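You operate a simulated robot arm through the tools that you are given. There is no shell and no other tool. Be economical: measure what you need, move in short steps, check, and stop when the job is done.

Carry out the task below with a simulated robot arm. There is one attempt and no reset: what you move stays moved.

Task
Shut the top drawer. Take the slim can from the relay end of the short bench and put it on the check block. Take the red tray from the relay end of the short bench and put it on the wide white module. Fetch the orange block and set it on the shelf of the narrow bench. Take the relay from the top of the short bench and put it on the top of the green cabinet. Fetch the narrow gland and set it on top of the brown can on the top of the short bench. Take the big bolt from the top of the short bench and put it on top of the green can. Take the bulged can from the blue mat and leave it on the bench in front of the steel bath. Fetch the blue keypad and set it on the relay end of the short bench. Fetch the white module from the tester end of the near bench and set it on the red plate there. Shut the plates drawer. Put the blue fan on the wide grey module. Put the grey fan on the top of the blue cabinet. Do these in any order. Set down upright: slim can, bulged can.
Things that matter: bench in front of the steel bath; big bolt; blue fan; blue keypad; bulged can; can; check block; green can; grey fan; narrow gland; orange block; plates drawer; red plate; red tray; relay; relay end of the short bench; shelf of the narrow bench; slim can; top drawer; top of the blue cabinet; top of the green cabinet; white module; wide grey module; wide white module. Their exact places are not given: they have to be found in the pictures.

Only the result counts: the job must be done as asked and must still hold three seconds after the hand-in. Knocking over, shifting, dropping, spilling or breaking anything else fails it.

Robot
A 7-joint arm with a fingered hand on a trunk, on a base that drives. Base frame: it is fixed to the floor where the robot stands at the start and does not move with it; the origin is under the middle of the robot, x ahead of it, y to its left, z up. Lengths are in cm, angles in rad, forces in N, time in s.
Its first joint turns from -1.204 to 3.002 rad. Places, roughly: bench in front of the steel bath (47x21 cm) [-286, -450, 72]; big bolt (2x2x5 cm) [120, -400, 70]; blue fan (6x6x3 cm) [-280, -510, 70]; blue keypad [-50, -475, 75]; bulged can [-75, -450, 75]; can [100, -400, 75]; check block [125, -350, 75]; green can [100, -375, 75]; grey fan (6x6x3 cm) [-340, -410, 140]; narrow gland [100, -400, 75]; orange block (2x6x5 cm) [80, -370, 70]; plates drawer [20, -690, 60]; red plate (15x13x2 cm) [-40, -530, 70]; red tray [75, -350, 75]; relay [75, -400, 75]; relay end of the short bench [100, -330, 70]; shelf of the narrow bench (18x22 cm) [-184, -184, 30]; slim can [100, -325, 75]; top drawer [140, 10, 60]; top of the blue cabinet [-360, -280, 80]; top of the green cabinet [70, 100, 100]; white module [-50, -525, 75]; wide grey module [25, -700, 75]; wide white module [50, -700, 75]. Payload 5 kg.
The TCP is the grasp point between the finger pads, 3.2 cm short of the fingertips. In the tool frame z runs along the fingers and y along their closing line. The gripper opens to 16 cm. The gripper's body begins 8.9 cm behind the TCP. The gripper is a hand of 3 fingers: y runs from the thumb to the fingers, the wrist lies at [0, 0, -25.2] in the tool frame.
Orientation is that of the tool frame in the base frame, as a unit quaternion [x, y, z, w]. With the fingers straight down and closing along the base's y, the tool's x points along the base's -x, its y along +y and its z along -z.

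Tools
- The arm moves only by the tool send_rows. Its argument "rows" is a list of rows, each a list of 2 entries, a list of its own where there are three numbers: the shift along the base's x, y, z in cm, then the turn, a rotation vector about the base's x, y, z in degrees. In form: [[[tx, ty, tz], [rx, ry, rz]], ...]. A call has 1 to 20 rows; each row is the pose to reach, as a shift and turn from the pose commanded when the call began. A row lasts 0.2 s, in which the tool goes at most 5 cm and 0.15 rad; a call with a longer step from one row to the next is refused whole. Where a pose cannot be reached the arm comes as near as it can. A force on the tool above 40 N (or 10 N above the force at the start of the call, whichever is more), or a blocked arm, ends the call early, and 0.2 s more pass. In this call time passes only in rows, and 0.2 s behind the last. It gives the time, the measured TCP pose, the force on the tool (base axes), the opening and the grip force at its end, in the units of the frame above (readings bear some noise), with the torque about the TCP (base axes, N m) and any sound that the robot's microphone picked up, and new pictures: "pictures" is both (left out), scene, wrist or none.
- Cameras (640 x 400 px; columns grow to the right, rows downward): "scene" is now at [12.61, 5.32, 131.62]; the picture's right is [0.58, -0.82, -0.00], its down [-0.25, -0.18, -0.95] and it looks along [0.78, 0.55, -0.31] (base axes); focal length 258 px, centre (320, 200). "wrist" rides on the gripper at [6.5, -0.4, -11.6] in the tool frame; the picture's right is [0.06, 1.00, 0.00], its down [-0.87, 0.05, -0.49] and it looks along [-0.49, 0.03, 0.87] (tool axes); focal length 261 px, centre (320, 200).
- move_column(by): slides the trunk up (or, below 0, down) by that many cm; the arm and the scene camera ride with it, the base frame stays. It gives what a move gives, with no picture.
- drive_base(legs): drives the robot by 1 to 6 legs, each [ahead, left, turn to the left] in cm, cm and rad, along the robot's own axes; the way and the turn of a leg run together, so that a leg with both is an arc; at most 150 cm and 3.142 rad a leg. The arm and the cameras ride along, it lands a little off, and it stops where it bumps. It gives what a move gives, and a new picture of the scene camera.
- move_fingers(finger1, finger2, thumb_bend): sets how far each is bent, from 0 (flat) to 1 (curled in); at 0.3 the hand is open as for a grip, at 0.7 the pads meet at the TCP. One left out holds its place. A second passes; each finger stops where it meets its share of the squeeze, and holds until it gets a number again. It is the only way to open and close the hand. It gives what a move gives, with no picture; readings hold the bend of each and the force on the fingers (four entries, about 0 where the hand has none), thumb and palm.
- turn_head(pan, tilt): turns the head with the scene camera to pan (to the left, within 1.501 rad either way) and tilt (down, from -0.506 to 1.204), counted from straight ahead of the robot. It gives what a move gives, and a new picture of the scene camera.
- locate(camera, pixels): for up to 12 pixels [column, row] of the newest picture of that camera ("zoom" is the newest enlarged one), the place [x, y, z] in the base frame of the surface seen there, good to about 0.2 cm. It takes no simulated time.
- enlarge(camera, box): a new picture of the part [left, top, right, bottom] of that camera's present view, enlarged. It takes no simulated time.
- close_job(): hands the job in; it is judged then, once.

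Work in short steps. Measure before you move; look again where a grasp or a placing could have gone wrong, and mend it. You have 378 turns and 360 pictures in all, those below and enlarged ones among them. Open the gripper and draw the arm clear of the work before you hand the job in, unless the task says otherwise; then end with one line.

The tools are called after ">>>" as name(argument=value, ...) on one line, values as JSON. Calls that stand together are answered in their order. send_rows: Moves the arm, as the interface text tells. Its arguments: {"type":"object","properties":{"rows":{"type":"array","items":{"type":"array"}},"pictures":{"type":"string","enum":["both","scene","wrist","none"]}},"required":["rows"]} The other tools are called the same way: move_column (by) slides the trunk up or down; move_fingers (finger1, finger2, thumb_bend) moves the fingers one by one; drive_base (legs) drives the base; turn_head (pan, tilt) turns the head that bears the scene camera; locate (camera, pixels) gives the place of the surface under pixels of a picture; enlarge (camera, box) takes an enlarged picture of a part of a camera's view; close_job () hands the job in.

At the start:

```text
clock: 0.0
tool_pos: [68.06, 12.49, 121.63]
tool_rot: [0.0, 1.0, 0.0, 0.0]
wrist_force: [-0.1, -0.5, 0.1]
ft_torque: [-0.02, 0.0, -0.01]
opening: 15.99
gripper_force: 0.1
shape: jaw
bend: [0.3, 0.3, 0.3]
finger forces: [0.0, 0.1, 0.0, 0.1, 0.0, 0.0]
trunk travel left (down, up): [-45.0, 49.0]
robot x, y, heading: [-0.23, 0.05, 0.0]
head pan, tilt: [0.614, 0.311]
```

scene: 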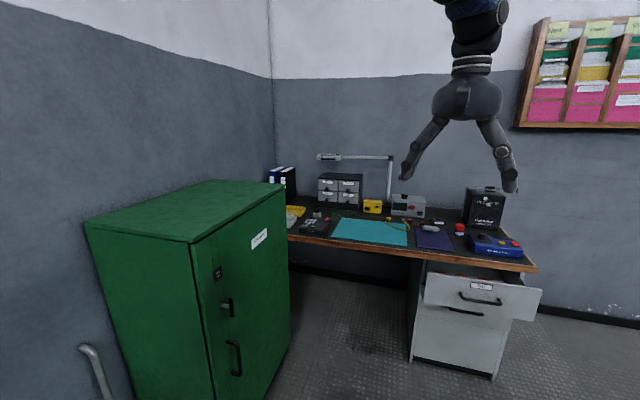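
wrist: 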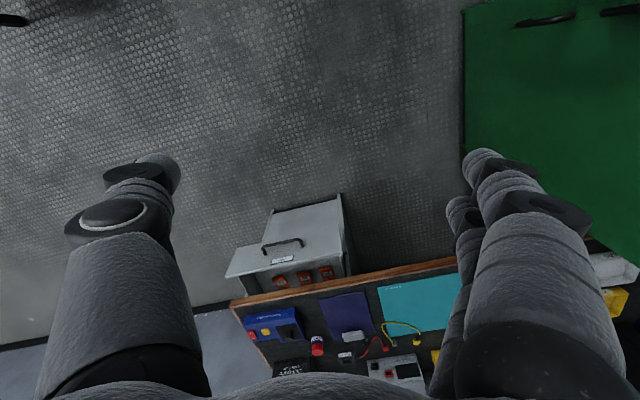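

The scene shows the open top drawer around (490,290). I measure its front and the cabinet top.

>>> locate(camera="scene", pixels=[[480, 298], [430, 290], [535, 300], [480, 286], [470, 272], [460, 310], [440, 350], [190, 210], [230, 190], [120, 220], [350, 230], [530, 268]])

>>> enlarge(camera="scene", box=[380, 180, 560, 390])

```text
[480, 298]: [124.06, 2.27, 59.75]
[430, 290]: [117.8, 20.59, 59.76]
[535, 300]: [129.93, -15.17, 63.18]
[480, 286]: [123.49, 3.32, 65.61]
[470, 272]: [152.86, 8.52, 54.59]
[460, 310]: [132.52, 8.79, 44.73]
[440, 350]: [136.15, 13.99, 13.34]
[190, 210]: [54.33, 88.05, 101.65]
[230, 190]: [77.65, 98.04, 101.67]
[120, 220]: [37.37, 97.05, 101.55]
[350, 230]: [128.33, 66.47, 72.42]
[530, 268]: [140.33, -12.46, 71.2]
```

```text
1.90 times, centred on (470, 285) of scene
```

zoom: 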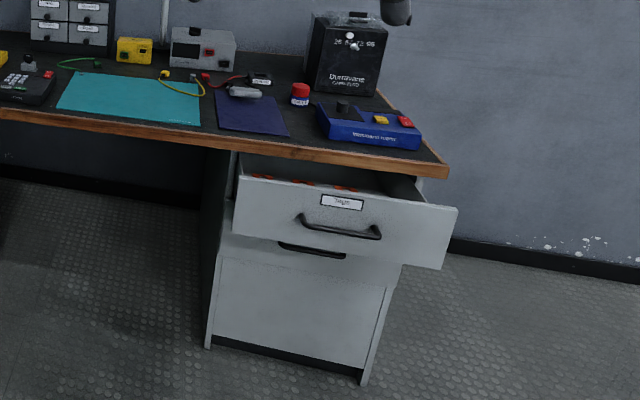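

The drawer front plane has normal about (0.95,0.32), and it is out ~15 cm. I first drive nearer and face it along that normal.

>>> drive_base(legs=[[48, -22, 0], [0, 0, 0.325]])

>>> turn_head(pan=0.0, tilt=0.7)

```text
clock: 4.1
tool_pos: [107.89, 11.09, 121.74]
tool_rot: [-0.164, 0.986, -0.001, 0.0]
wrist_force: [-0.4, 0.0, 0.5]
ft_torque: [-0.05, 0.02, 0.02]
opening: 15.99
gripper_force: 0.0
shape: jaw
bend: [0.3, 0.3, 0.3]
finger forces: [0.0, 0.1, 0.1, 0.0, 0.0, 0.0]
trunk travel left (down, up): [-45.0, 49.0]
robot x, y, heading: [47.39, -22.27, 0.327]
head pan, tilt: [0.614, 0.311]
```

scene: 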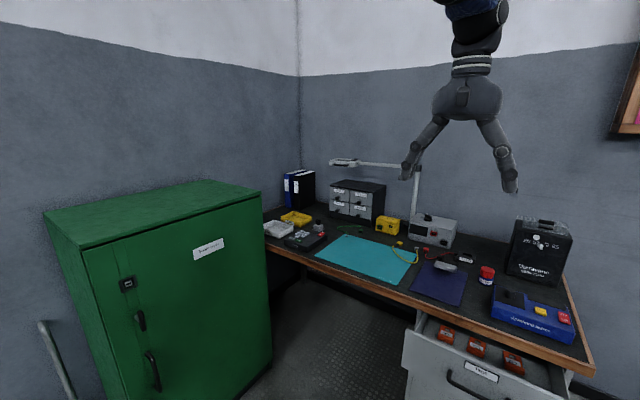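

```text
clock: 5.1
tool_pos: [107.68, 11.12, 121.69]
tool_rot: [-0.163, 0.987, 0.0, 0.0]
wrist_force: [0.0, 0.0, -0.2]
ft_torque: [0.01, 0.02, 0.01]
opening: 15.99
gripper_force: 0.1
shape: jaw
bend: [0.3, 0.3, 0.3]
finger forces: [0.0, 0.0, 0.0, 0.0, 0.0, 0.0]
trunk travel left (down, up): [-45.0, 49.0]
robot x, y, heading: [47.46, -22.59, 0.327]
head pan, tilt: [0.0, 0.7]
```

scene: 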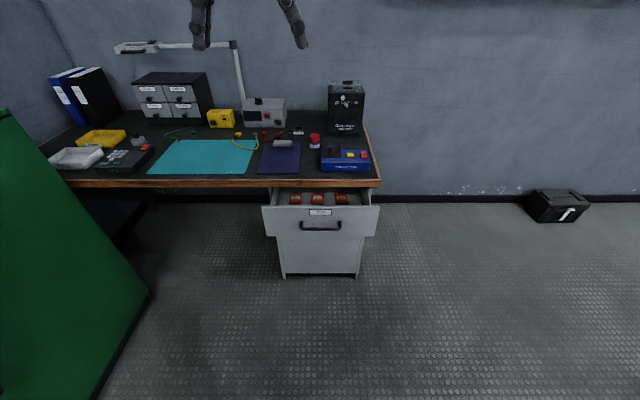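

The drawer is straight ahead at (320,220). Measure the front, handle and table edge.

>>> locate(camera="scene", pixels=[[320, 220], [320, 228], [320, 212], [285, 225], [355, 225], [320, 260], [320, 187], [320, 206]])

>>> enlarge(camera="scene", box=[250, 170, 390, 290])

```text
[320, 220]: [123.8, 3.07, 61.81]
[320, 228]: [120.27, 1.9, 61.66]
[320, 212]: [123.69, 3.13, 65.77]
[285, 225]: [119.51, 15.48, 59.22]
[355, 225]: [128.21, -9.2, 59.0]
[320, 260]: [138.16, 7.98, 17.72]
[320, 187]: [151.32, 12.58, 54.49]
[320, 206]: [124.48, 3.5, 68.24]
```

```text
3.33 times, centred on (320, 230) of scene
```

zoom: 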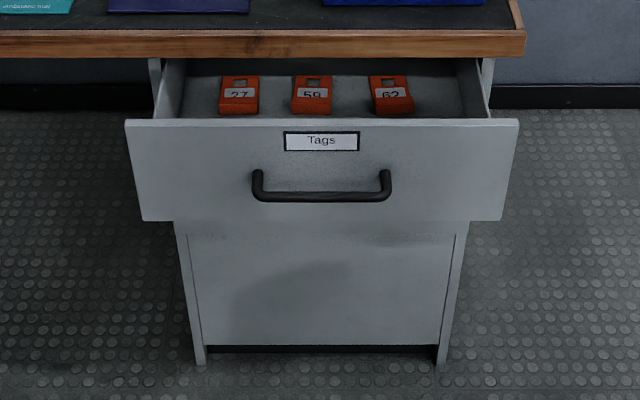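

The handle bar stands 3.8 cm off the front at z 61.7. I close the fingers and tip the hand to horizontal, facing the drawer.

>>> move_fingers(finger1=0.7, finger2=0.7, thumb_bend=0.7)

>>> send_rows(rows=[[[0, 0, -1], [2.3, -6.8, 0]], [[0, 0, -2], [4.6, -13.6, 0]], [[0, 0, -3], [7.2, -21.3, 0]], [[0, 0, -4], [9.8, -29, 0]], [[0, 0, -5], [12.4, -36.6, 0]], [[0, 0, -6], [15, -44.3, 0]], [[0, 0, -7], [17.6, -52, 0]], [[0, 0, -8], [20.2, -59.6, 0]], [[0, 0, -9], [22.8, -67.2, 0]], [[0, 0, -10], [25.4, -75, 0]], [[0, 0, -10], [27.4, -80.8, 0]], [[0, 0, -10], [28.9, -85.2, 0]], [[0, 0, -10], [28.9, -85.2, 0]]])

```text
clock: 6.1
tool_pos: [107.92, 11.1, 121.73]
tool_rot: [-0.164, 0.987, 0.0, 0.001]
wrist_force: [-0.5, -0.2, 0.4]
ft_torque: [0.04, 0.03, 0.01]
opening: 1.29
gripper_force: 0.2
shape: fingers
bend: [0.7, 0.7, 0.7]
finger forces: [0.1, 0.2, 0.0, 0.0, 0.0, 0.0]
trunk travel left (down, up): [-45.0, 49.0]
robot x, y, heading: [47.48, -22.98, 0.327]
head pan, tilt: [0.0, 0.7]
```

```text
clock: 9.1
tool_pos: [110.54, 8.32, 114.39]
tool_rot: [-0.069, 0.707, 0.13, 0.692]
wrist_force: [0.6, 0.8, 0.3]
ft_torque: [0.0, 0.0, 0.0]
opening: 1.27
gripper_force: 0.0
shape: fingers
bend: [0.7, 0.7, 0.7]
finger forces: [0.0, 0.0, 0.0, 0.0, 0.0, 0.0]
trunk travel left (down, up): [-45.0, 49.0]
robot x, y, heading: [47.5, -23.04, 0.332]
head pan, tilt: [0.0, 0.7]
stopped in row 13: the arm was blocked; the commanded pose is now the measured one
```

scene: 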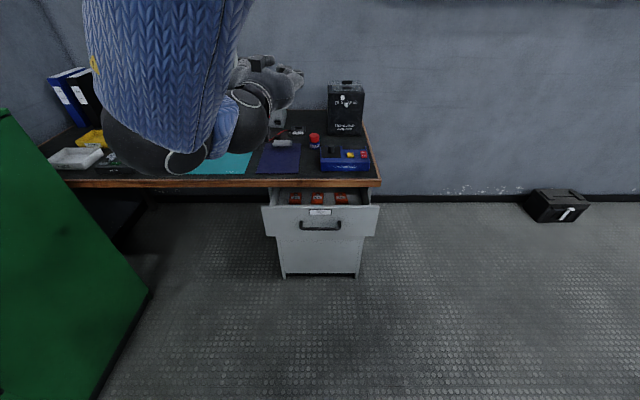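
wrist: 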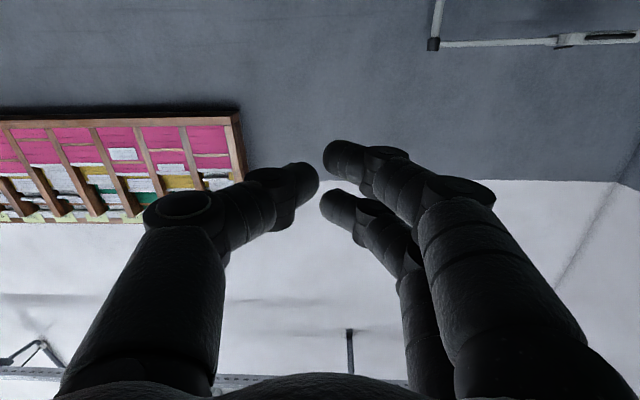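

The hand is now horizontal, TCP well in front of the desk. I lower the trunk.

>>> move_column(by=-42)

>>> turn_head(pan=0.0, tilt=0.5)

```text
refused: -42 is not a number from -40 to 40
```

```text
clock: 9.8
tool_pos: [110.26, 8.6, 114.37]
tool_rot: [-0.069, 0.707, 0.129, 0.692]
wrist_force: [0.1, -0.2, -0.9]
ft_torque: [0.02, 0.0, 0.01]
opening: 1.24
gripper_force: 0.0
shape: fingers
bend: [0.7, 0.7, 0.7]
finger forces: [0.1, 0.0, 0.1, 0.0, 0.1, 0.1]
trunk travel left (down, up): [-45.0, 49.0]
robot x, y, heading: [47.43, -22.78, 0.327]
head pan, tilt: [0.0, 0.499]
```

scene: 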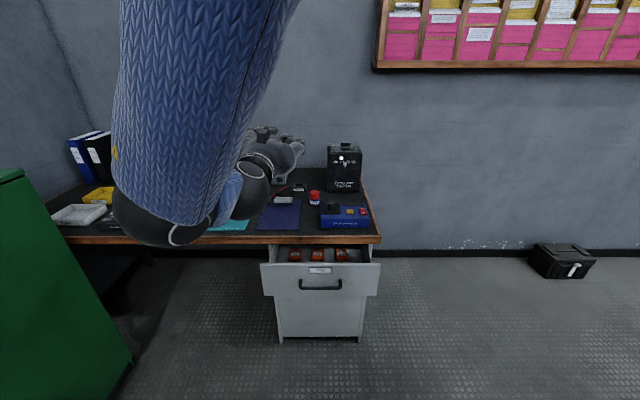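

Lower by 40 with the trunk.

>>> move_column(by=-40)

>>> turn_head(pan=0.0, tilt=0.4)

```text
clock: 13.7
tool_pos: [110.26, 8.38, 74.32]
tool_rot: [-0.07, 0.707, 0.129, 0.692]
wrist_force: [0.2, -0.1, -0.7]
ft_torque: [0.0, -0.03, -0.02]
opening: 1.25
gripper_force: 0.0
shape: fingers
bend: [0.7, 0.7, 0.7]
finger forces: [0.0, 0.0, 0.1, 0.0, 0.0, 0.0]
trunk travel left (down, up): [-5.0, 89.0]
robot x, y, heading: [47.26, -22.9, 0.327]
head pan, tilt: [0.0, 0.499]
```

```text
clock: 14.3
tool_pos: [110.29, 8.38, 74.28]
tool_rot: [-0.071, 0.707, 0.13, 0.692]
wrist_force: [0.8, -0.2, 0.3]
ft_torque: [0.05, 0.01, -0.01]
opening: 1.25
gripper_force: 0.1
shape: fingers
bend: [0.7, 0.7, 0.7]
finger forces: [0.0, 0.0, 0.0, 0.0, 0.1, 0.0]
trunk travel left (down, up): [-5.0, 89.0]
robot x, y, heading: [47.23, -22.68, 0.321]
head pan, tilt: [0.0, 0.4]
```

scene: 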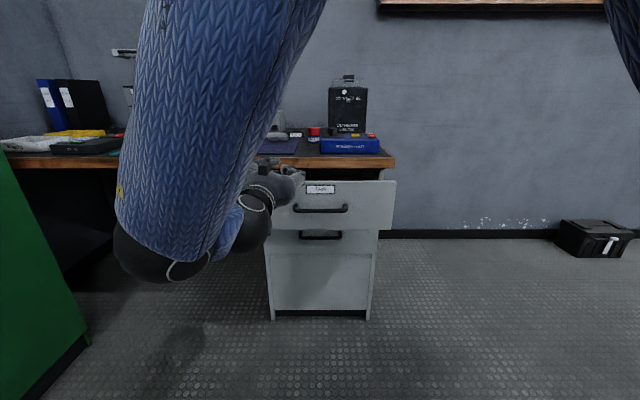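

TCP at left +9 of the handle centre, z 74. Lower to z 61 and start approaching.

>>> send_rows(rows=[[[-0.3, 0.9, -4.5], [0, 0, 0]], [[-0.3, 0.9, -9], [0, 0, 0]], [[-0.3, 0.9, -13], [0, 0, 0]], [[-0.3, 0.9, -13], [0, 0, 0]]], pictures="scene")

```text
clock: 15.0
tool_pos: [114.39, 5.8, 73.06]
tool_rot: [-0.007, 0.708, 0.159, 0.688]
wrist_force: [0.6, 0.3, 0.4]
ft_torque: [0.01, 0.05, 0.02]
opening: 1.25
gripper_force: 0.1
shape: fingers
bend: [0.7, 0.7, 0.7]
finger forces: [0.1, 0.0, 0.1, 0.0, 0.0, 0.1]
out of reach, approached as far as the arm can: row 2, 3
trunk travel left (down, up): [-5.0, 89.0]
robot x, y, heading: [47.05, -23.2, 0.325]
head pan, tilt: [0.0, 0.4]
stopped in row 3: the arm was blocked; the commanded pose is now the measured one
```

scene: 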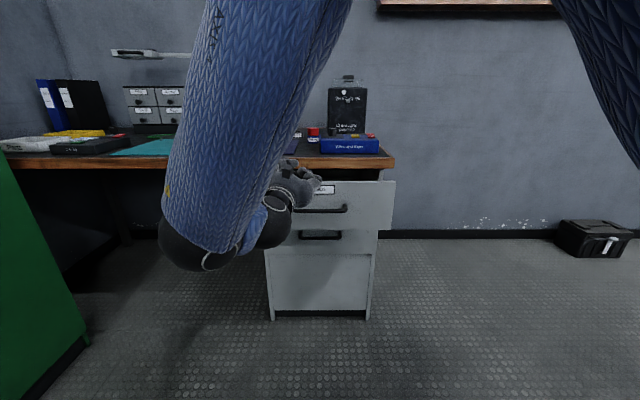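

The arm is limited for a level hand; pitching the hand 30° down keeps the wrist at reachable height. First I shift the base back and left so I clear the handle, then pitch.

>>> drive_base(legs=[[-6, 5, 0]])

>>> send_rows(rows=[[[-0.3, -0.1, -2.5], [-1.9, 5.7, 0]], [[-0.8, -0.3, -5], [-3.8, 11.3, 0]], [[-1.5, -0.5, -7.5], [-5.8, 17, 0]], [[-2.3, -0.8, -10], [-7.7, 22.7, 0]], [[-3.2, -1.1, -12], [-9.6, 28.4, 0]], [[-3.2, -1.1, -12], [-9.6, 28.4, 0]]], pictures="scene")

```text
clock: 16.0
tool_pos: [107.01, 8.87, 73.17]
tool_rot: [-0.007, 0.708, 0.158, 0.688]
wrist_force: [0.6, 0.1, 0.0]
ft_torque: [0.0, 0.01, -0.01]
opening: 1.23
gripper_force: 0.0
shape: fingers
bend: [0.7, 0.7, 0.7]
finger forces: [0.1, 0.0, 0.1, 0.0, 0.1, 0.1]
trunk travel left (down, up): [-5.0, 89.0]
robot x, y, heading: [39.91, -19.92, 0.326]
head pan, tilt: [0.0, 0.4]
```

scene: 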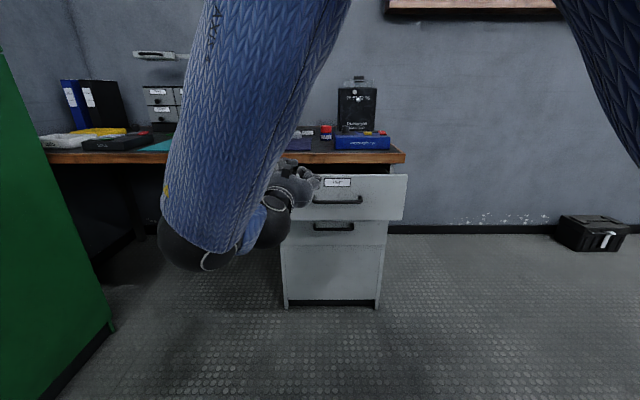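

```text
clock: 17.4
tool_pos: [103.89, 7.58, 60.98]
tool_rot: [-0.024, 0.865, 0.096, 0.491]
wrist_force: [-0.1, -0.4, 0.4]
ft_torque: [0.03, -0.01, 0.01]
opening: 1.25
gripper_force: 0.2
shape: fingers
bend: [0.7, 0.7, 0.7]
finger forces: [0.0, 0.1, 0.1, 0.1, 0.1, 0.0]
trunk travel left (down, up): [-5.0, 89.0]
robot x, y, heading: [39.97, -20.14, 0.326]
head pan, tilt: [0.0, 0.4]
```

scene: 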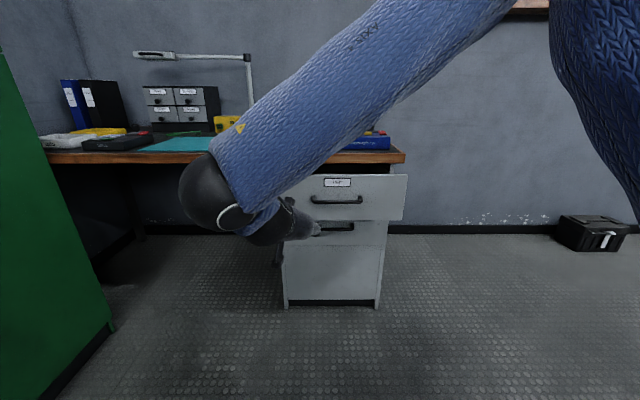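

TCP is 17 cm before the drawer front, 10.6 cm left of handle, z 61. Push forward along the normal in moderate steps.

>>> locate(camera="scene", pixels=[[205, 185], [240, 140], [300, 225], [190, 205]])

>>> send_rows(rows=[[[2.8, 1, 0], [0, 0, 0]], [[5.7, 1.9, 0], [0, 0, 0]], [[8.5, 2.9, 0], [0, 0, 0]], [[11.4, 3.9, 0], [0, 0, 0]], [[13.3, 4.5, 0], [0, 0, 0]], [[14.2, 4.8, 0], [0, 0, 0]]], pictures="scene")

```text
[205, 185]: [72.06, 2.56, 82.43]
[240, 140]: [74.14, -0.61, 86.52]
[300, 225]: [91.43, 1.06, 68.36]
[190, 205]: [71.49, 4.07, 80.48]
```

```text
clock: 18.8
tool_pos: [118.03, 12.4, 61.2]
tool_rot: [-0.025, 0.866, 0.096, 0.491]
wrist_force: [-2.0, 1.6, 0.5]
ft_torque: [0.02, -0.02, -0.04]
opening: 1.03
gripper_force: 1.8
shape: fingers
bend: [0.7, 0.7, 0.71]
finger forces: [0.0, 0.0, 0.1, 0.0, 3.1, 0.0]
trunk travel left (down, up): [-5.0, 89.0]
robot x, y, heading: [39.93, -19.72, 0.328]
head pan, tilt: [0.0, 0.4]
```

scene: 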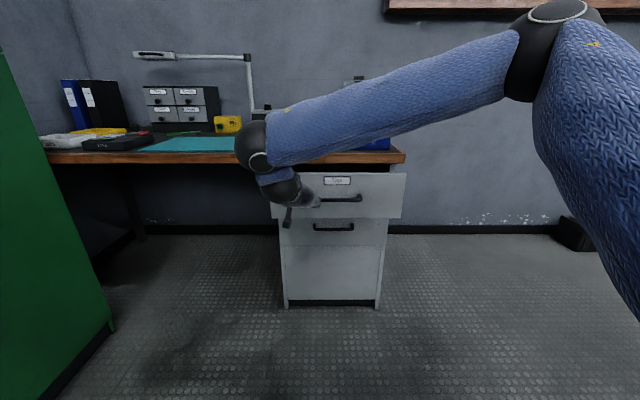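

Contact with 3 N on the thumb. Continue pushing slowly.

>>> send_rows(rows=[[[1.1, 0.4, 0], [0, 0, 0]], [[2.3, 0.8, 0], [0, 0, 0]], [[3.4, 1.2, 0], [0, 0, 0]], [[4.5, 1.5, 0], [0, 0, 0]], [[5.7, 1.9, 0], [0, 0, 0]], [[6.8, 2.3, 0], [0, 0, 0]], [[8, 2.7, 0], [0, 0, 0]], [[9.1, 3.1, 0], [0, 0, 0]]], pictures="scene")

```text
clock: 20.6
tool_pos: [127.05, 15.57, 60.95]
tool_rot: [-0.024, 0.866, 0.095, 0.491]
wrist_force: [-1.9, 2.3, -1.2]
ft_torque: [0.04, 0.0, -0.04]
opening: 1.04
gripper_force: 1.9
shape: fingers
bend: [0.7, 0.7, 0.71]
finger forces: [0.0, 0.0, 0.0, 0.0, 3.1, 0.0]
trunk travel left (down, up): [-5.0, 89.0]
robot x, y, heading: [40.24, -19.89, 0.325]
head pan, tilt: [0.0, 0.4]
```

scene: 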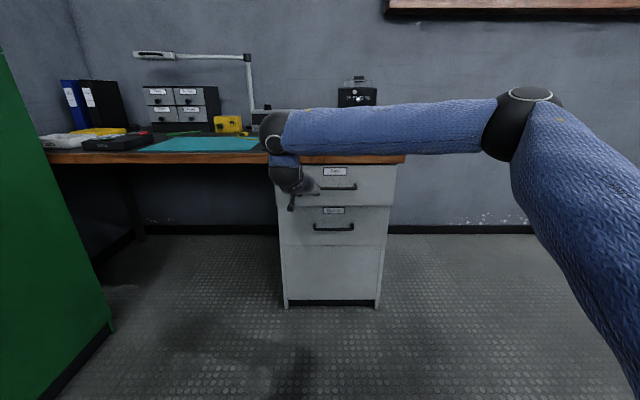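

Continue pushing till a stop is felt.

>>> send_rows(rows=[[[1.1, 0.4, 0], [0, 0, 0]], [[2.3, 0.8, 0], [0, 0, 0]], [[3.4, 1.2, 0], [0, 0, 0]], [[4.3, 1.4, 0], [0, 0, 0]], [[5.2, 1.8, 0], [0, 0, 0]], [[6.2, 2.1, 0], [0, 0, 0]], [[7.1, 2.4, 0], [0, 0, 0]]], pictures="scene")

```text
clock: 21.6
tool_pos: [130.3, 17.77, 60.96]
tool_rot: [-0.029, 0.866, 0.098, 0.489]
wrist_force: [-12.6, -0.5, 2.3]
ft_torque: [0.07, -0.09, -0.22]
opening: 1.15
gripper_force: 8.6
shape: fingers
bend: [0.7, 0.75, 0.7]
finger forces: [0.1, 12.6, 0.0, 0.0, 3.7, 0.0]
trunk travel left (down, up): [-5.0, 89.0]
robot x, y, heading: [39.95, -20.01, 0.328]
head pan, tilt: [0.0, 0.4]
stopped in row 4: the force on the tool passed its limit at 47 N (the readings are from after the stop); the commanded pose is now the measured one
```

scene: 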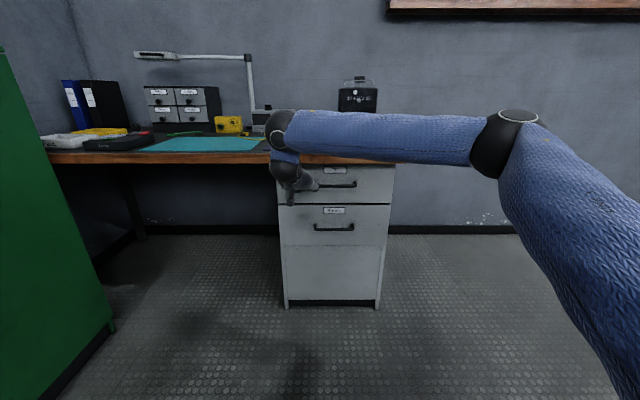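

Force stop: likely shut. Compare the two drawer fronts' planes.

>>> locate(camera="scene", pixels=[[370, 190], [370, 230], [330, 198], [330, 235], [330, 270]])

>>> enlarge(camera="scene", box=[260, 140, 420, 250])

```text
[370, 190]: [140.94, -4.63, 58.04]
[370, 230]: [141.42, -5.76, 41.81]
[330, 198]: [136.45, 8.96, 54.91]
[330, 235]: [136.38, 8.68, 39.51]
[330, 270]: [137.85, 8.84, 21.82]
```

```text
3.64 times, centred on (340, 195) of scene
```

zoom: 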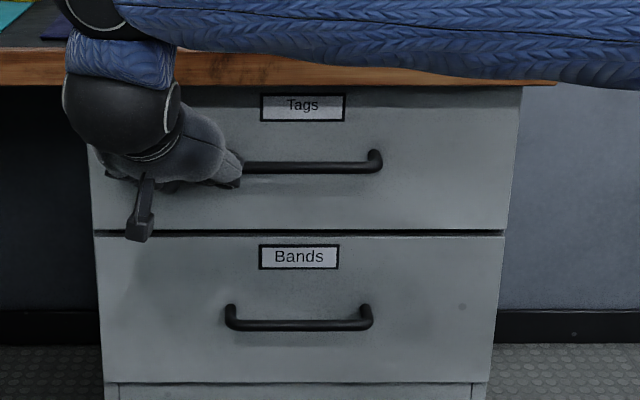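

The drawer is flush. I back the base off, raise the trunk and restore a downward hand.

>>> drive_base(legs=[[-40, 0, 0]])

>>> move_column(by=40)

>>> send_rows(rows=[[[0, 0, 2], [-2.4, 7, 0]], [[0, 0, 4], [-4.8, 14, 0]], [[0, 0, 6], [-7.2, 21, 0]], [[0, 0, 8], [-9.6, 28, 0]], [[0, 0, 10], [-12, 35, 0]], [[0, 0, 12], [-14.4, 42, 0]], [[0, 0, 14], [-16.8, 49, 0]], [[0, 0, 16], [-19, 56, 0]]], pictures="none")

>>> turn_head(pan=-1.5, tilt=0.3)

```text
clock: 23.2
tool_pos: [110.28, 16.07, 60.12]
tool_rot: [-0.051, 0.867, 0.108, 0.484]
wrist_force: [0.1, 0.0, -1.0]
ft_torque: [0.04, 0.03, 0.06]
opening: 1.24
gripper_force: 0.0
shape: fingers
bend: [0.7, 0.7, 0.7]
finger forces: [0.0, 0.0, 0.0, 0.0, 0.0, 0.1]
trunk travel left (down, up): [-5.0, 89.0]
robot x, y, heading: [22.0, -26.41, 0.377]
head pan, tilt: [0.0, 0.4]
stopped in leg 1: the robot was blocked; the commanded pose is now the measured one
```

scene: 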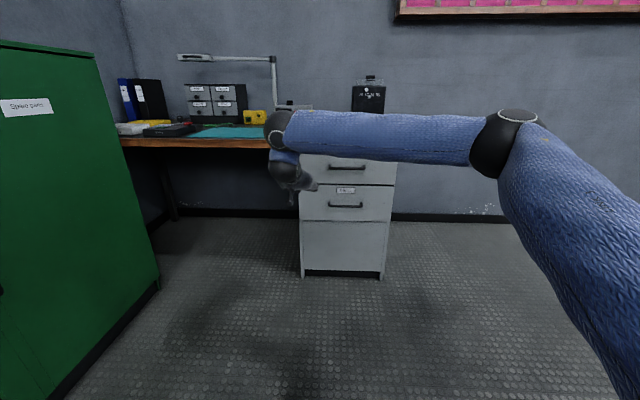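

```text
clock: 27.3
tool_pos: [109.88, 16.38, 60.43]
tool_rot: [-0.053, 0.867, 0.109, 0.484]
wrist_force: [0.4, -0.4, 0.2]
ft_torque: [0.03, -0.01, 0.04]
opening: 1.21
gripper_force: 0.0
shape: fingers
bend: [0.7, 0.7, 0.7]
finger forces: [0.0, 0.0, 0.0, 0.0, 0.1, 0.0]
trunk travel left (down, up): [-5.0, 89.0]
robot x, y, heading: [21.49, -26.18, 0.384]
head pan, tilt: [0.0, 0.4]
stopped: the arm was blocked; the commanded pose is now the measured one
```

```text
clock: 29.1
tool_pos: [109.27, 14.81, 75.26]
tool_rot: [-0.069, 0.995, -0.002, 0.077]
wrist_force: [0.2, -0.9, -0.2]
ft_torque: [0.13, 0.03, 0.03]
opening: 1.21
gripper_force: 0.1
shape: fingers
bend: [0.7, 0.7, 0.7]
finger forces: [0.1, 0.0, 0.0, 0.0, 0.0, 0.0]
out of reach, approached as far as the arm can: row 7, 8
trunk travel left (down, up): [-5.0, 89.0]
robot x, y, heading: [21.73, -26.59, 0.379]
head pan, tilt: [0.0, 0.4]
```

```text
clock: 30.7
tool_pos: [109.49, 14.71, 74.79]
tool_rot: [-0.069, 0.995, -0.002, 0.076]
wrist_force: [1.4, 0.1, -0.1]
ft_torque: [0.0, 0.03, 0.01]
opening: 1.21
gripper_force: 0.1
shape: fingers
bend: [0.7, 0.7, 0.7]
finger forces: [0.1, 0.1, 0.0, 0.0, 0.1, 0.1]
trunk travel left (down, up): [-5.0, 89.0]
robot x, y, heading: [21.64, -26.34, 0.375]
head pan, tilt: [-1.499, 0.3]
```

scene: 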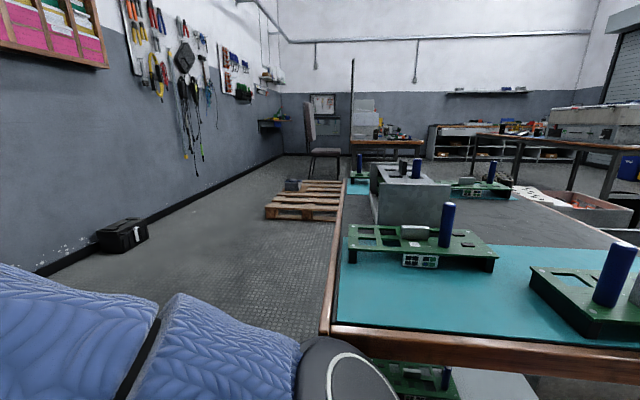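

The elbow apparently met a bench behind-right (edge near (330,330)). I move ahead to free it, then raise the trunk.

>>> drive_base(legs=[[10, 5, 0]])

>>> turn_head(pan=-1.5, tilt=0.9)

```text
clock: 31.9
tool_pos: [116.98, 22.98, 74.79]
tool_rot: [-0.067, 0.995, -0.004, 0.076]
wrist_force: [-0.5, 0.2, 0.0]
ft_torque: [0.05, 0.01, -0.04]
opening: 1.25
gripper_force: 0.0
shape: fingers
bend: [0.7, 0.7, 0.7]
finger forces: [0.0, 0.0, 0.1, 0.1, 0.0, 0.0]
trunk travel left (down, up): [-5.0, 89.0]
robot x, y, heading: [29.12, -17.7, 0.375]
head pan, tilt: [-1.499, 0.3]
```

scene: 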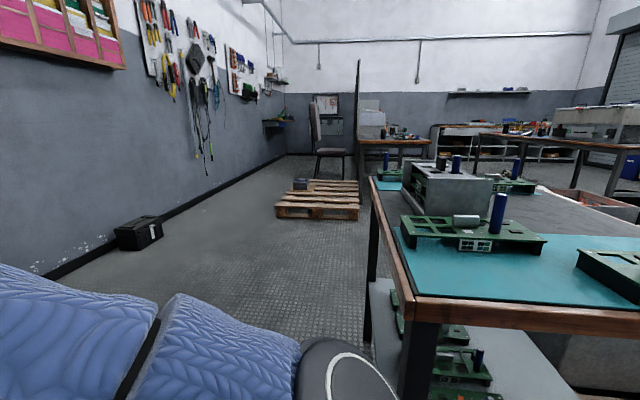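

```text
clock: 32.9
tool_pos: [116.83, 22.86, 74.63]
tool_rot: [-0.067, 0.995, -0.004, 0.076]
wrist_force: [-0.8, 0.3, -1.0]
ft_torque: [-0.03, 0.0, 0.02]
opening: 1.22
gripper_force: 0.1
shape: fingers
bend: [0.7, 0.7, 0.7]
finger forces: [0.0, 0.0, 0.0, 0.0, 0.1, 0.0]
trunk travel left (down, up): [-5.0, 89.0]
robot x, y, heading: [28.98, -17.77, 0.378]
head pan, tilt: [-1.499, 0.901]
```

scene: 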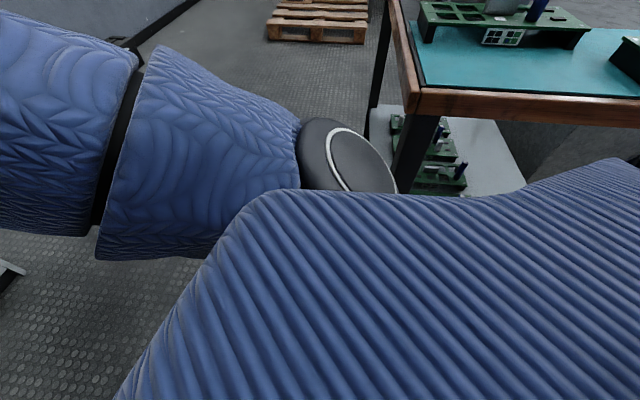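

Now clear; raise the trunk.

>>> move_column(by=40)

>>> turn_head(pan=-1.3, tilt=0.45)

```text
clock: 36.7
tool_pos: [116.92, 23.08, 114.71]
tool_rot: [-0.067, 0.995, -0.003, 0.076]
wrist_force: [0.8, 0.2, -0.1]
ft_torque: [-0.01, 0.02, 0.01]
opening: 1.23
gripper_force: 0.0
shape: fingers
bend: [0.7, 0.7, 0.7]
finger forces: [0.0, 0.0, 0.0, 0.0, 0.1, 0.0]
trunk travel left (down, up): [-45.0, 49.0]
robot x, y, heading: [29.34, -18.1, 0.375]
head pan, tilt: [-1.499, 0.901]
```

```text
clock: 37.6
tool_pos: [116.91, 22.87, 114.64]
tool_rot: [-0.068, 0.995, -0.004, 0.076]
wrist_force: [0.0, 0.1, 0.4]
ft_torque: [0.0, -0.01, 0.0]
opening: 1.21
gripper_force: 0.1
shape: fingers
bend: [0.7, 0.7, 0.7]
finger forces: [0.0, 0.0, 0.0, 0.0, 0.1, 0.0]
trunk travel left (down, up): [-45.0, 49.0]
robot x, y, heading: [28.95, -17.83, 0.377]
head pan, tilt: [-1.3, 0.45]
```

scene: 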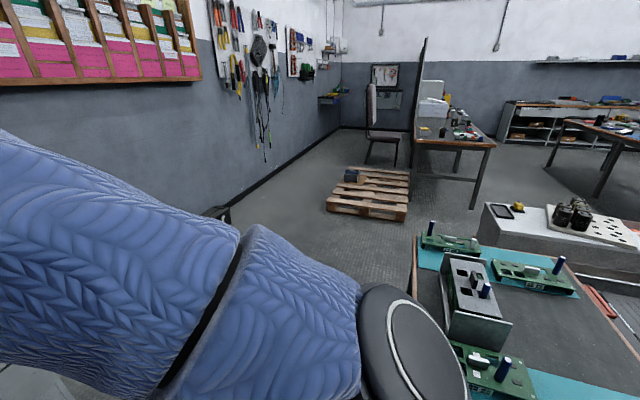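

I map the room: locate bench corners, pallet, and the teal bench.

>>> locate(camera="scene", pixels=[[416, 145], [495, 146], [450, 108], [328, 208], [402, 220], [408, 172], [355, 168], [418, 240], [486, 205], [640, 270], [430, 110], [380, 165]])

>>> enlarge(camera="scene", box=[340, 40, 640, 228])

```text
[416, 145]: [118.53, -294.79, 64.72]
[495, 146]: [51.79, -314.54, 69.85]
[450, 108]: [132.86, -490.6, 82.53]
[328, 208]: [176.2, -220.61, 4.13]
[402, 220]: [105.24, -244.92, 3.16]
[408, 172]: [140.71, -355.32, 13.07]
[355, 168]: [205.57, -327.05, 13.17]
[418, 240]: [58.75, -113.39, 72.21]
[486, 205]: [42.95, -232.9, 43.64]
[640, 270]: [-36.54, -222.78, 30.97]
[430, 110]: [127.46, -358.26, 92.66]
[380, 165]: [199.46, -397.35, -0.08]
```

```text
2.13 times, centred on (490, 134) of scene
```

zoom: 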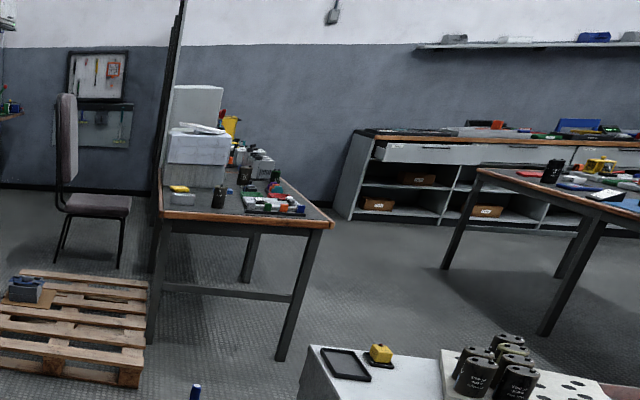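

Tuck the arm in and raise the trunk for an overview.

>>> send_rows(rows=[[[-4, -1.9, 1], [-1.4, 4.1, 0]], [[-8, -3.8, 2], [-2.8, 8.2, 0]], [[-12, -5.7, 3], [-2.8, 8.2, 0]], [[-16, -7.6, 4], [-2.8, 8.2, 0]], [[-20, -9.5, 5], [-2.8, 8.2, 0]], [[-24, -11.4, 6], [-2.8, 8.2, 0]], [[-28, -13.3, 7], [-2.8, 8.2, 0]], [[-32, -15.2, 8], [-2.8, 8.2, 0]], [[-36, -17, 8], [-2.8, 8.2, 0]]], pictures="none")

>>> move_column(by=40)

>>> turn_head(pan=-1.5, tilt=0.6)

```text
clock: 39.6
tool_pos: [80.71, 6.12, 123.05]
tool_rot: [-0.07, 0.997, -0.023, 0.004]
wrist_force: [-0.1, -0.3, 0.7]
ft_torque: [0.02, 0.0, -0.01]
opening: 1.21
gripper_force: 0.2
shape: fingers
bend: [0.7, 0.7, 0.7]
finger forces: [0.1, 0.0, 0.0, 0.1, 0.1, 0.0]
trunk travel left (down, up): [-45.0, 49.0]
robot x, y, heading: [29.03, -17.96, 0.372]
head pan, tilt: [-1.3, 0.45]
```

```text
clock: 43.4
tool_pos: [81.03, 6.23, 162.94]
tool_rot: [-0.07, 0.997, -0.022, 0.003]
wrist_force: [0.4, -0.2, 0.3]
ft_torque: [-0.02, -0.03, 0.02]
opening: 1.24
gripper_force: 0.0
shape: fingers
bend: [0.7, 0.7, 0.7]
finger forces: [0.1, 0.0, 0.0, 0.1, 0.1, 0.1]
trunk travel left (down, up): [-85.0, 9.0]
robot x, y, heading: [28.74, -17.81, 0.375]
head pan, tilt: [-1.3, 0.45]
```

```text
clock: 44.2
tool_pos: [80.79, 6.22, 162.88]
tool_rot: [-0.069, 0.997, -0.022, 0.003]
wrist_force: [0.3, 0.1, 0.1]
ft_torque: [0.03, 0.0, 0.0]
opening: 1.23
gripper_force: 0.0
shape: fingers
bend: [0.7, 0.7, 0.7]
finger forces: [0.0, 0.0, 0.1, 0.0, 0.0, 0.0]
trunk travel left (down, up): [-85.0, 9.0]
robot x, y, heading: [29.19, -18.07, 0.377]
head pan, tilt: [-1.499, 0.6]
```

scene: 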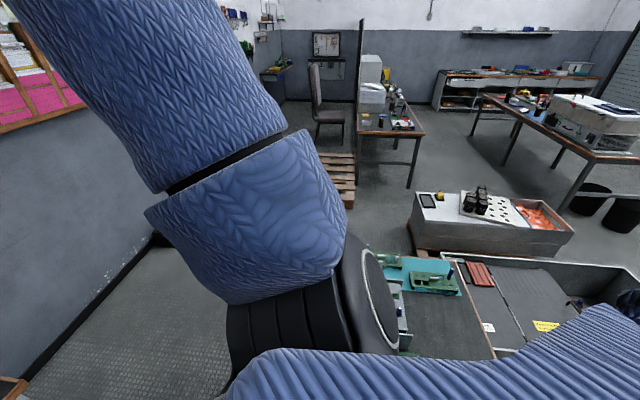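

I rotate the robot right in place to face down the room and get an unobstructed view.

>>> drive_base(legs=[[0, 0, -0.8]])

>>> turn_head(pan=-1.4, tilt=0.6)

```text
clock: 46.7
tool_pos: [82.35, -38.71, 162.85]
tool_rot: [0.329, 0.944, -0.022, -0.005]
wrist_force: [0.4, 0.5, 0.4]
ft_torque: [-0.02, -0.02, 0.02]
opening: 1.25
gripper_force: 0.1
shape: fingers
bend: [0.7, 0.7, 0.7]
finger forces: [0.0, 0.0, 0.0, 0.0, 0.1, 0.1]
trunk travel left (down, up): [-85.0, 9.0]
robot x, y, heading: [28.7, -18.08, -0.435]
head pan, tilt: [-1.499, 0.6]
```

scene: 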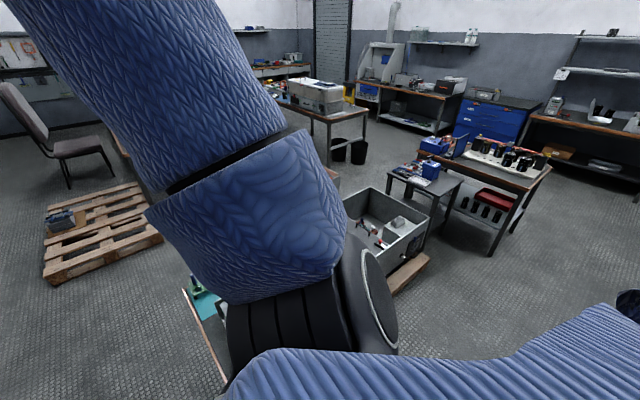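

```text
clock: 47.4
tool_pos: [82.24, -38.6, 162.94]
tool_rot: [0.329, 0.944, -0.022, -0.006]
wrist_force: [-0.3, 0.2, -0.4]
ft_torque: [0.01, -0.01, -0.02]
opening: 1.26
gripper_force: 0.0
shape: fingers
bend: [0.7, 0.7, 0.7]
finger forces: [0.1, 0.0, 0.0, 0.0, 0.0, 0.0]
trunk travel left (down, up): [-85.0, 9.0]
robot x, y, heading: [29.09, -17.8, -0.435]
head pan, tilt: [-1.4, 0.6]
```

scene: 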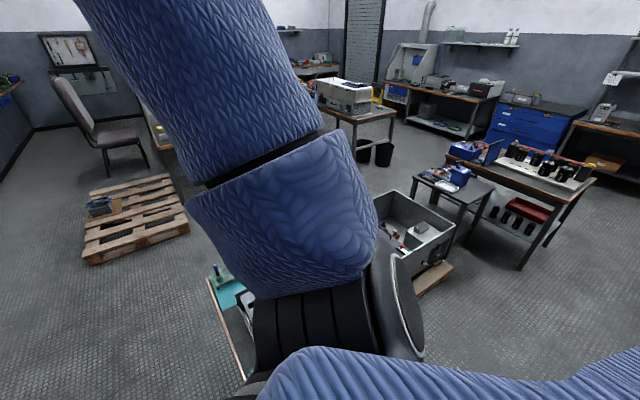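

Map points: pallet corners, grey bath, benches, walls.

>>> locate(camera="scene", pixels=[[240, 370], [212, 285], [382, 190], [450, 235], [440, 290], [415, 175], [495, 195], [455, 160], [595, 182], [545, 270], [400, 115], [505, 140]])

>>> turn_head(pan=-0.5, tilt=0.6)

```text
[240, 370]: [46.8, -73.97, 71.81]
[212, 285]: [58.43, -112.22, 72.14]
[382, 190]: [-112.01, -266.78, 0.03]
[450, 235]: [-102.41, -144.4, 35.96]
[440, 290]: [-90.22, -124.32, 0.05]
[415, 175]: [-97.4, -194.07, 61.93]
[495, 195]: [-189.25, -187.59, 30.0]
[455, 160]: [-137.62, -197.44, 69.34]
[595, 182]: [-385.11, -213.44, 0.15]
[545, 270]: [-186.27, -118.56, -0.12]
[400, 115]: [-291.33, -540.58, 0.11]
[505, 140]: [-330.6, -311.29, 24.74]
```

```text
clock: 48.5
tool_pos: [82.37, -38.75, 163.0]
tool_rot: [0.329, 0.944, -0.022, -0.007]
wrist_force: [-0.9, -0.2, 0.5]
ft_torque: [0.0, 0.01, 0.02]
opening: 1.2
gripper_force: 0.1
shape: fingers
bend: [0.7, 0.7, 0.7]
finger forces: [0.0, 0.0, 0.0, 0.1, 0.0, 0.0]
trunk travel left (down, up): [-85.0, 9.0]
robot x, y, heading: [28.87, -17.85, -0.43]
head pan, tilt: [-0.499, 0.6]
```

scene: 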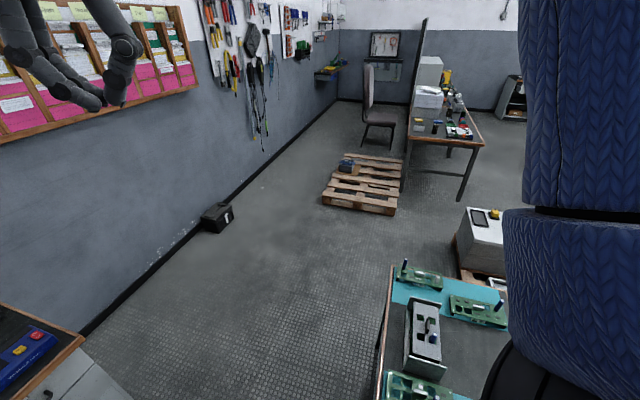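

I check the robot's own base footprint by looking straight down.

>>> turn_head(pan=0.0, tilt=1.2)

>>> turn_head(pan=0.9, tilt=1.2)

```text
clock: 49.5
tool_pos: [82.28, -38.72, 162.94]
tool_rot: [0.329, 0.944, -0.022, -0.006]
wrist_force: [0.2, -0.7, -0.8]
ft_torque: [0.0, 0.01, 0.02]
opening: 1.22
gripper_force: 0.0
shape: fingers
bend: [0.7, 0.7, 0.7]
finger forces: [0.0, 0.0, 0.0, 0.0, 0.0, 0.1]
trunk travel left (down, up): [-85.0, 9.0]
robot x, y, heading: [29.05, -18.3, -0.432]
head pan, tilt: [0.0, 1.201]
```

scene: 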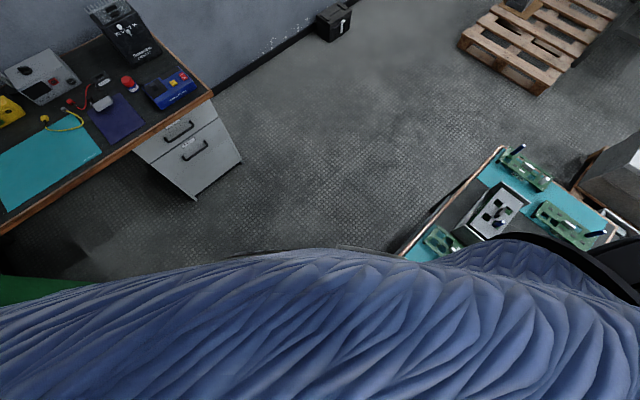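

```text
clock: 50.8
tool_pos: [82.33, -38.79, 162.79]
tool_rot: [0.328, 0.944, -0.022, -0.007]
wrist_force: [1.1, -0.1, -0.1]
ft_torque: [-0.02, -0.02, -0.01]
opening: 1.25
gripper_force: 0.1
shape: fingers
bend: [0.7, 0.7, 0.7]
finger forces: [0.0, 0.0, 0.0, 0.1, 0.1, 0.0]
trunk travel left (down, up): [-85.0, 9.0]
robot x, y, heading: [28.83, -17.93, -0.437]
head pan, tilt: [0.901, 1.201]
```

scene: 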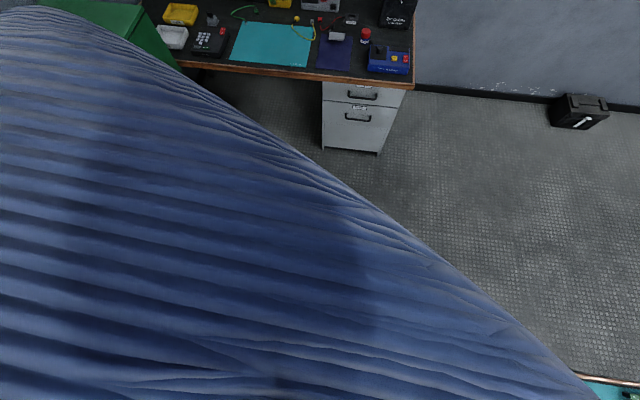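

A dark rim at (350,250) in the previous picture may be the base front. Re-look and locate it, together with obstacles.

>>> turn_head(pan=0.0, tilt=1.2)

>>> locate(camera="scene", pixels=[[345, 247], [240, 256], [380, 251], [310, 230], [405, 250], [500, 148], [540, 92], [460, 42], [615, 12], [570, 185], [640, 160], [240, 160]])

```text
clock: 52.0
tool_pos: [82.34, -38.73, 162.88]
tool_rot: [0.329, 0.944, -0.022, -0.007]
wrist_force: [-0.4, 0.1, -0.1]
ft_torque: [-0.02, 0.04, 0.0]
opening: 1.23
gripper_force: 0.2
shape: fingers
bend: [0.7, 0.7, 0.7]
finger forces: [0.1, 0.1, 0.0, 0.1, 0.0, 0.1]
trunk travel left (down, up): [-85.0, 9.0]
robot x, y, heading: [28.46, -18.3, -0.431]
head pan, tilt: [0.0, 1.201]
```

scene: 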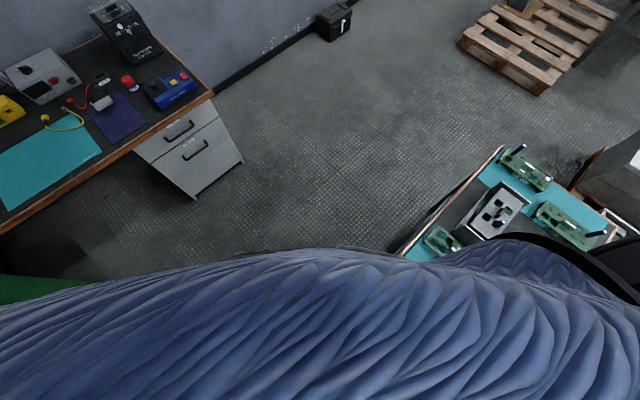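

```text
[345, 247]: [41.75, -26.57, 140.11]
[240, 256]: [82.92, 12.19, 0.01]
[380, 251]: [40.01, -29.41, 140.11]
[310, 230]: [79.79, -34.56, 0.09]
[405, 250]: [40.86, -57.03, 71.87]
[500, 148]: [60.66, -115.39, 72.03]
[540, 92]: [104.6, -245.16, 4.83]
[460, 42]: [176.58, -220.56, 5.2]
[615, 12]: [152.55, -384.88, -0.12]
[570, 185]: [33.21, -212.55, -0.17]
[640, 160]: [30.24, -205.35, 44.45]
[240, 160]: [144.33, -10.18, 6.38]
```

The base frame is skewed to the room by ~0.294 rad; I define u=(0.957,0.29), v=(0.29,-0.957). I drive east a bit, face south, then drive down the aisle.

>>> drive_base(legs=[[27.7, 24.6, 0], [0, 0, -0.845], [138, 0, 0], [0, -38, 0]])

>>> turn_head(pan=-0.3, tilt=0.9)

```text
clock: 64.9
tool_pos: [89.37, -203.45, 162.84]
tool_rot: [0.686, 0.727, -0.018, -0.014]
wrist_force: [0.8, -0.1, -0.4]
ft_torque: [0.01, -0.03, -0.03]
opening: 1.22
gripper_force: 0.1
shape: fingers
bend: [0.7, 0.7, 0.7]
finger forces: [0.1, 0.0, 0.0, 0.0, 0.0, 0.0]
trunk travel left (down, up): [-85.0, 9.0]
robot x, y, heading: [69.27, -149.7, -1.278]
head pan, tilt: [0.0, 1.201]
```

scene: 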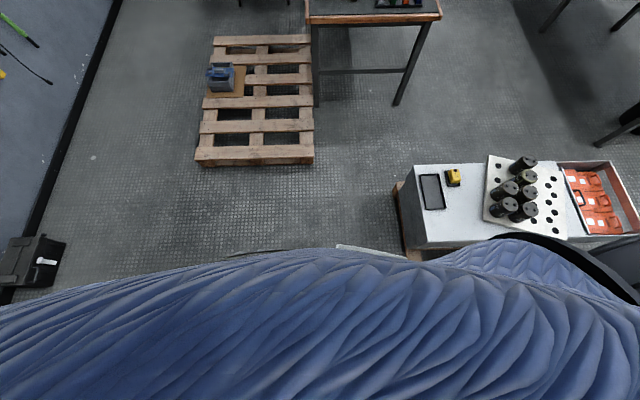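

```text
clock: 65.7
tool_pos: [89.42, -203.4, 162.89]
tool_rot: [0.684, 0.729, -0.018, -0.015]
wrist_force: [-0.8, -0.4, 0.0]
ft_torque: [0.0, 0.01, 0.0]
opening: 1.24
gripper_force: 0.0
shape: fingers
bend: [0.7, 0.7, 0.7]
finger forces: [0.1, 0.1, 0.0, 0.1, 0.0, 0.1]
trunk travel left (down, up): [-85.0, 9.0]
robot x, y, heading: [69.52, -150.02, -1.277]
head pan, tilt: [-0.3, 0.901]
```

scene: 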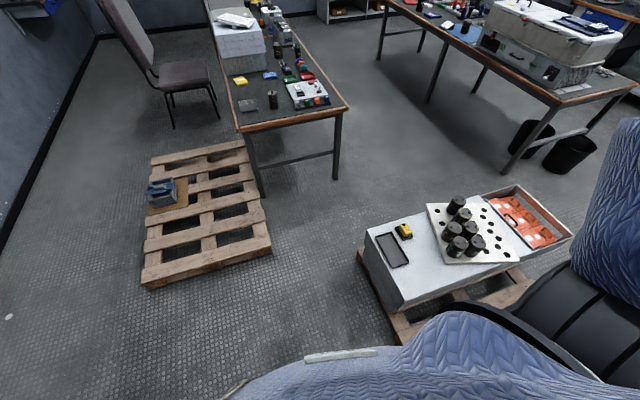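

Good view. Measure the passage corners.

>>> locate(camera="scene", pixels=[[269, 252], [246, 143], [360, 256], [365, 232], [425, 210], [505, 178], [238, 132], [346, 107], [337, 178], [510, 172], [552, 97], [525, 135]])

>>> enlarge(camera="scene", box=[200, 0, 360, 140])

```text
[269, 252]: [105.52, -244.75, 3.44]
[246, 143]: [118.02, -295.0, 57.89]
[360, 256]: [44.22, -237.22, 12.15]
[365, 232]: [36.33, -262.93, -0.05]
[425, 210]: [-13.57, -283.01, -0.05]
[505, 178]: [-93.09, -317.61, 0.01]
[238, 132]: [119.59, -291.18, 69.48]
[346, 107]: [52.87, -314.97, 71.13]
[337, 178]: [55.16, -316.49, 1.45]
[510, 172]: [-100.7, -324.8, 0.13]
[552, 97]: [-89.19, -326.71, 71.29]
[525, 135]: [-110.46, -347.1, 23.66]
```

```text
2.86 times, centred on (280, 70) of scene
```

zoom: 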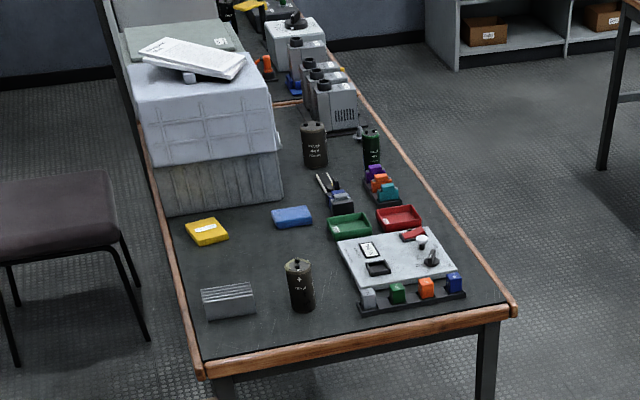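

Gap is 60 cm corner to corner; I align diagonally and pass through its middle.

>>> drive_base(legs=[[43, -1, 0], [0, 0, -0.434], [76, 0, 0]])

```text
clock: 73.3
tool_pos: [65.15, -323.29, 162.93]
tool_rot: [0.83, 0.558, -0.013, -0.018]
wrist_force: [-0.2, 1.0, -0.1]
ft_torque: [0.02, 0.01, 0.0]
opening: 1.21
gripper_force: 0.0
shape: fingers
bend: [0.7, 0.7, 0.7]
finger forces: [0.1, 0.1, 0.0, 0.0, 0.0, 0.1]
trunk travel left (down, up): [-85.0, 9.0]
robot x, y, heading: [70.23, -266.0, -1.72]
head pan, tilt: [-0.3, 0.901]
```

scene: 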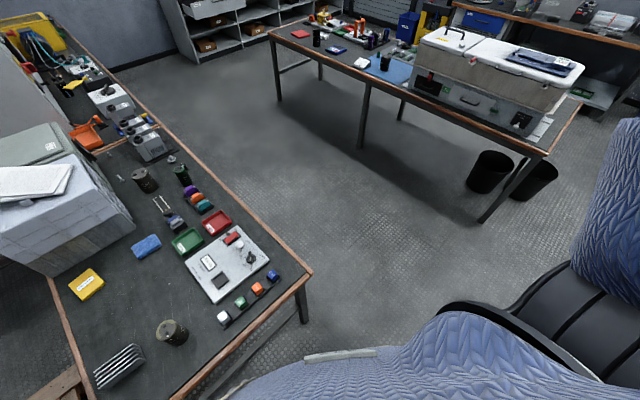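

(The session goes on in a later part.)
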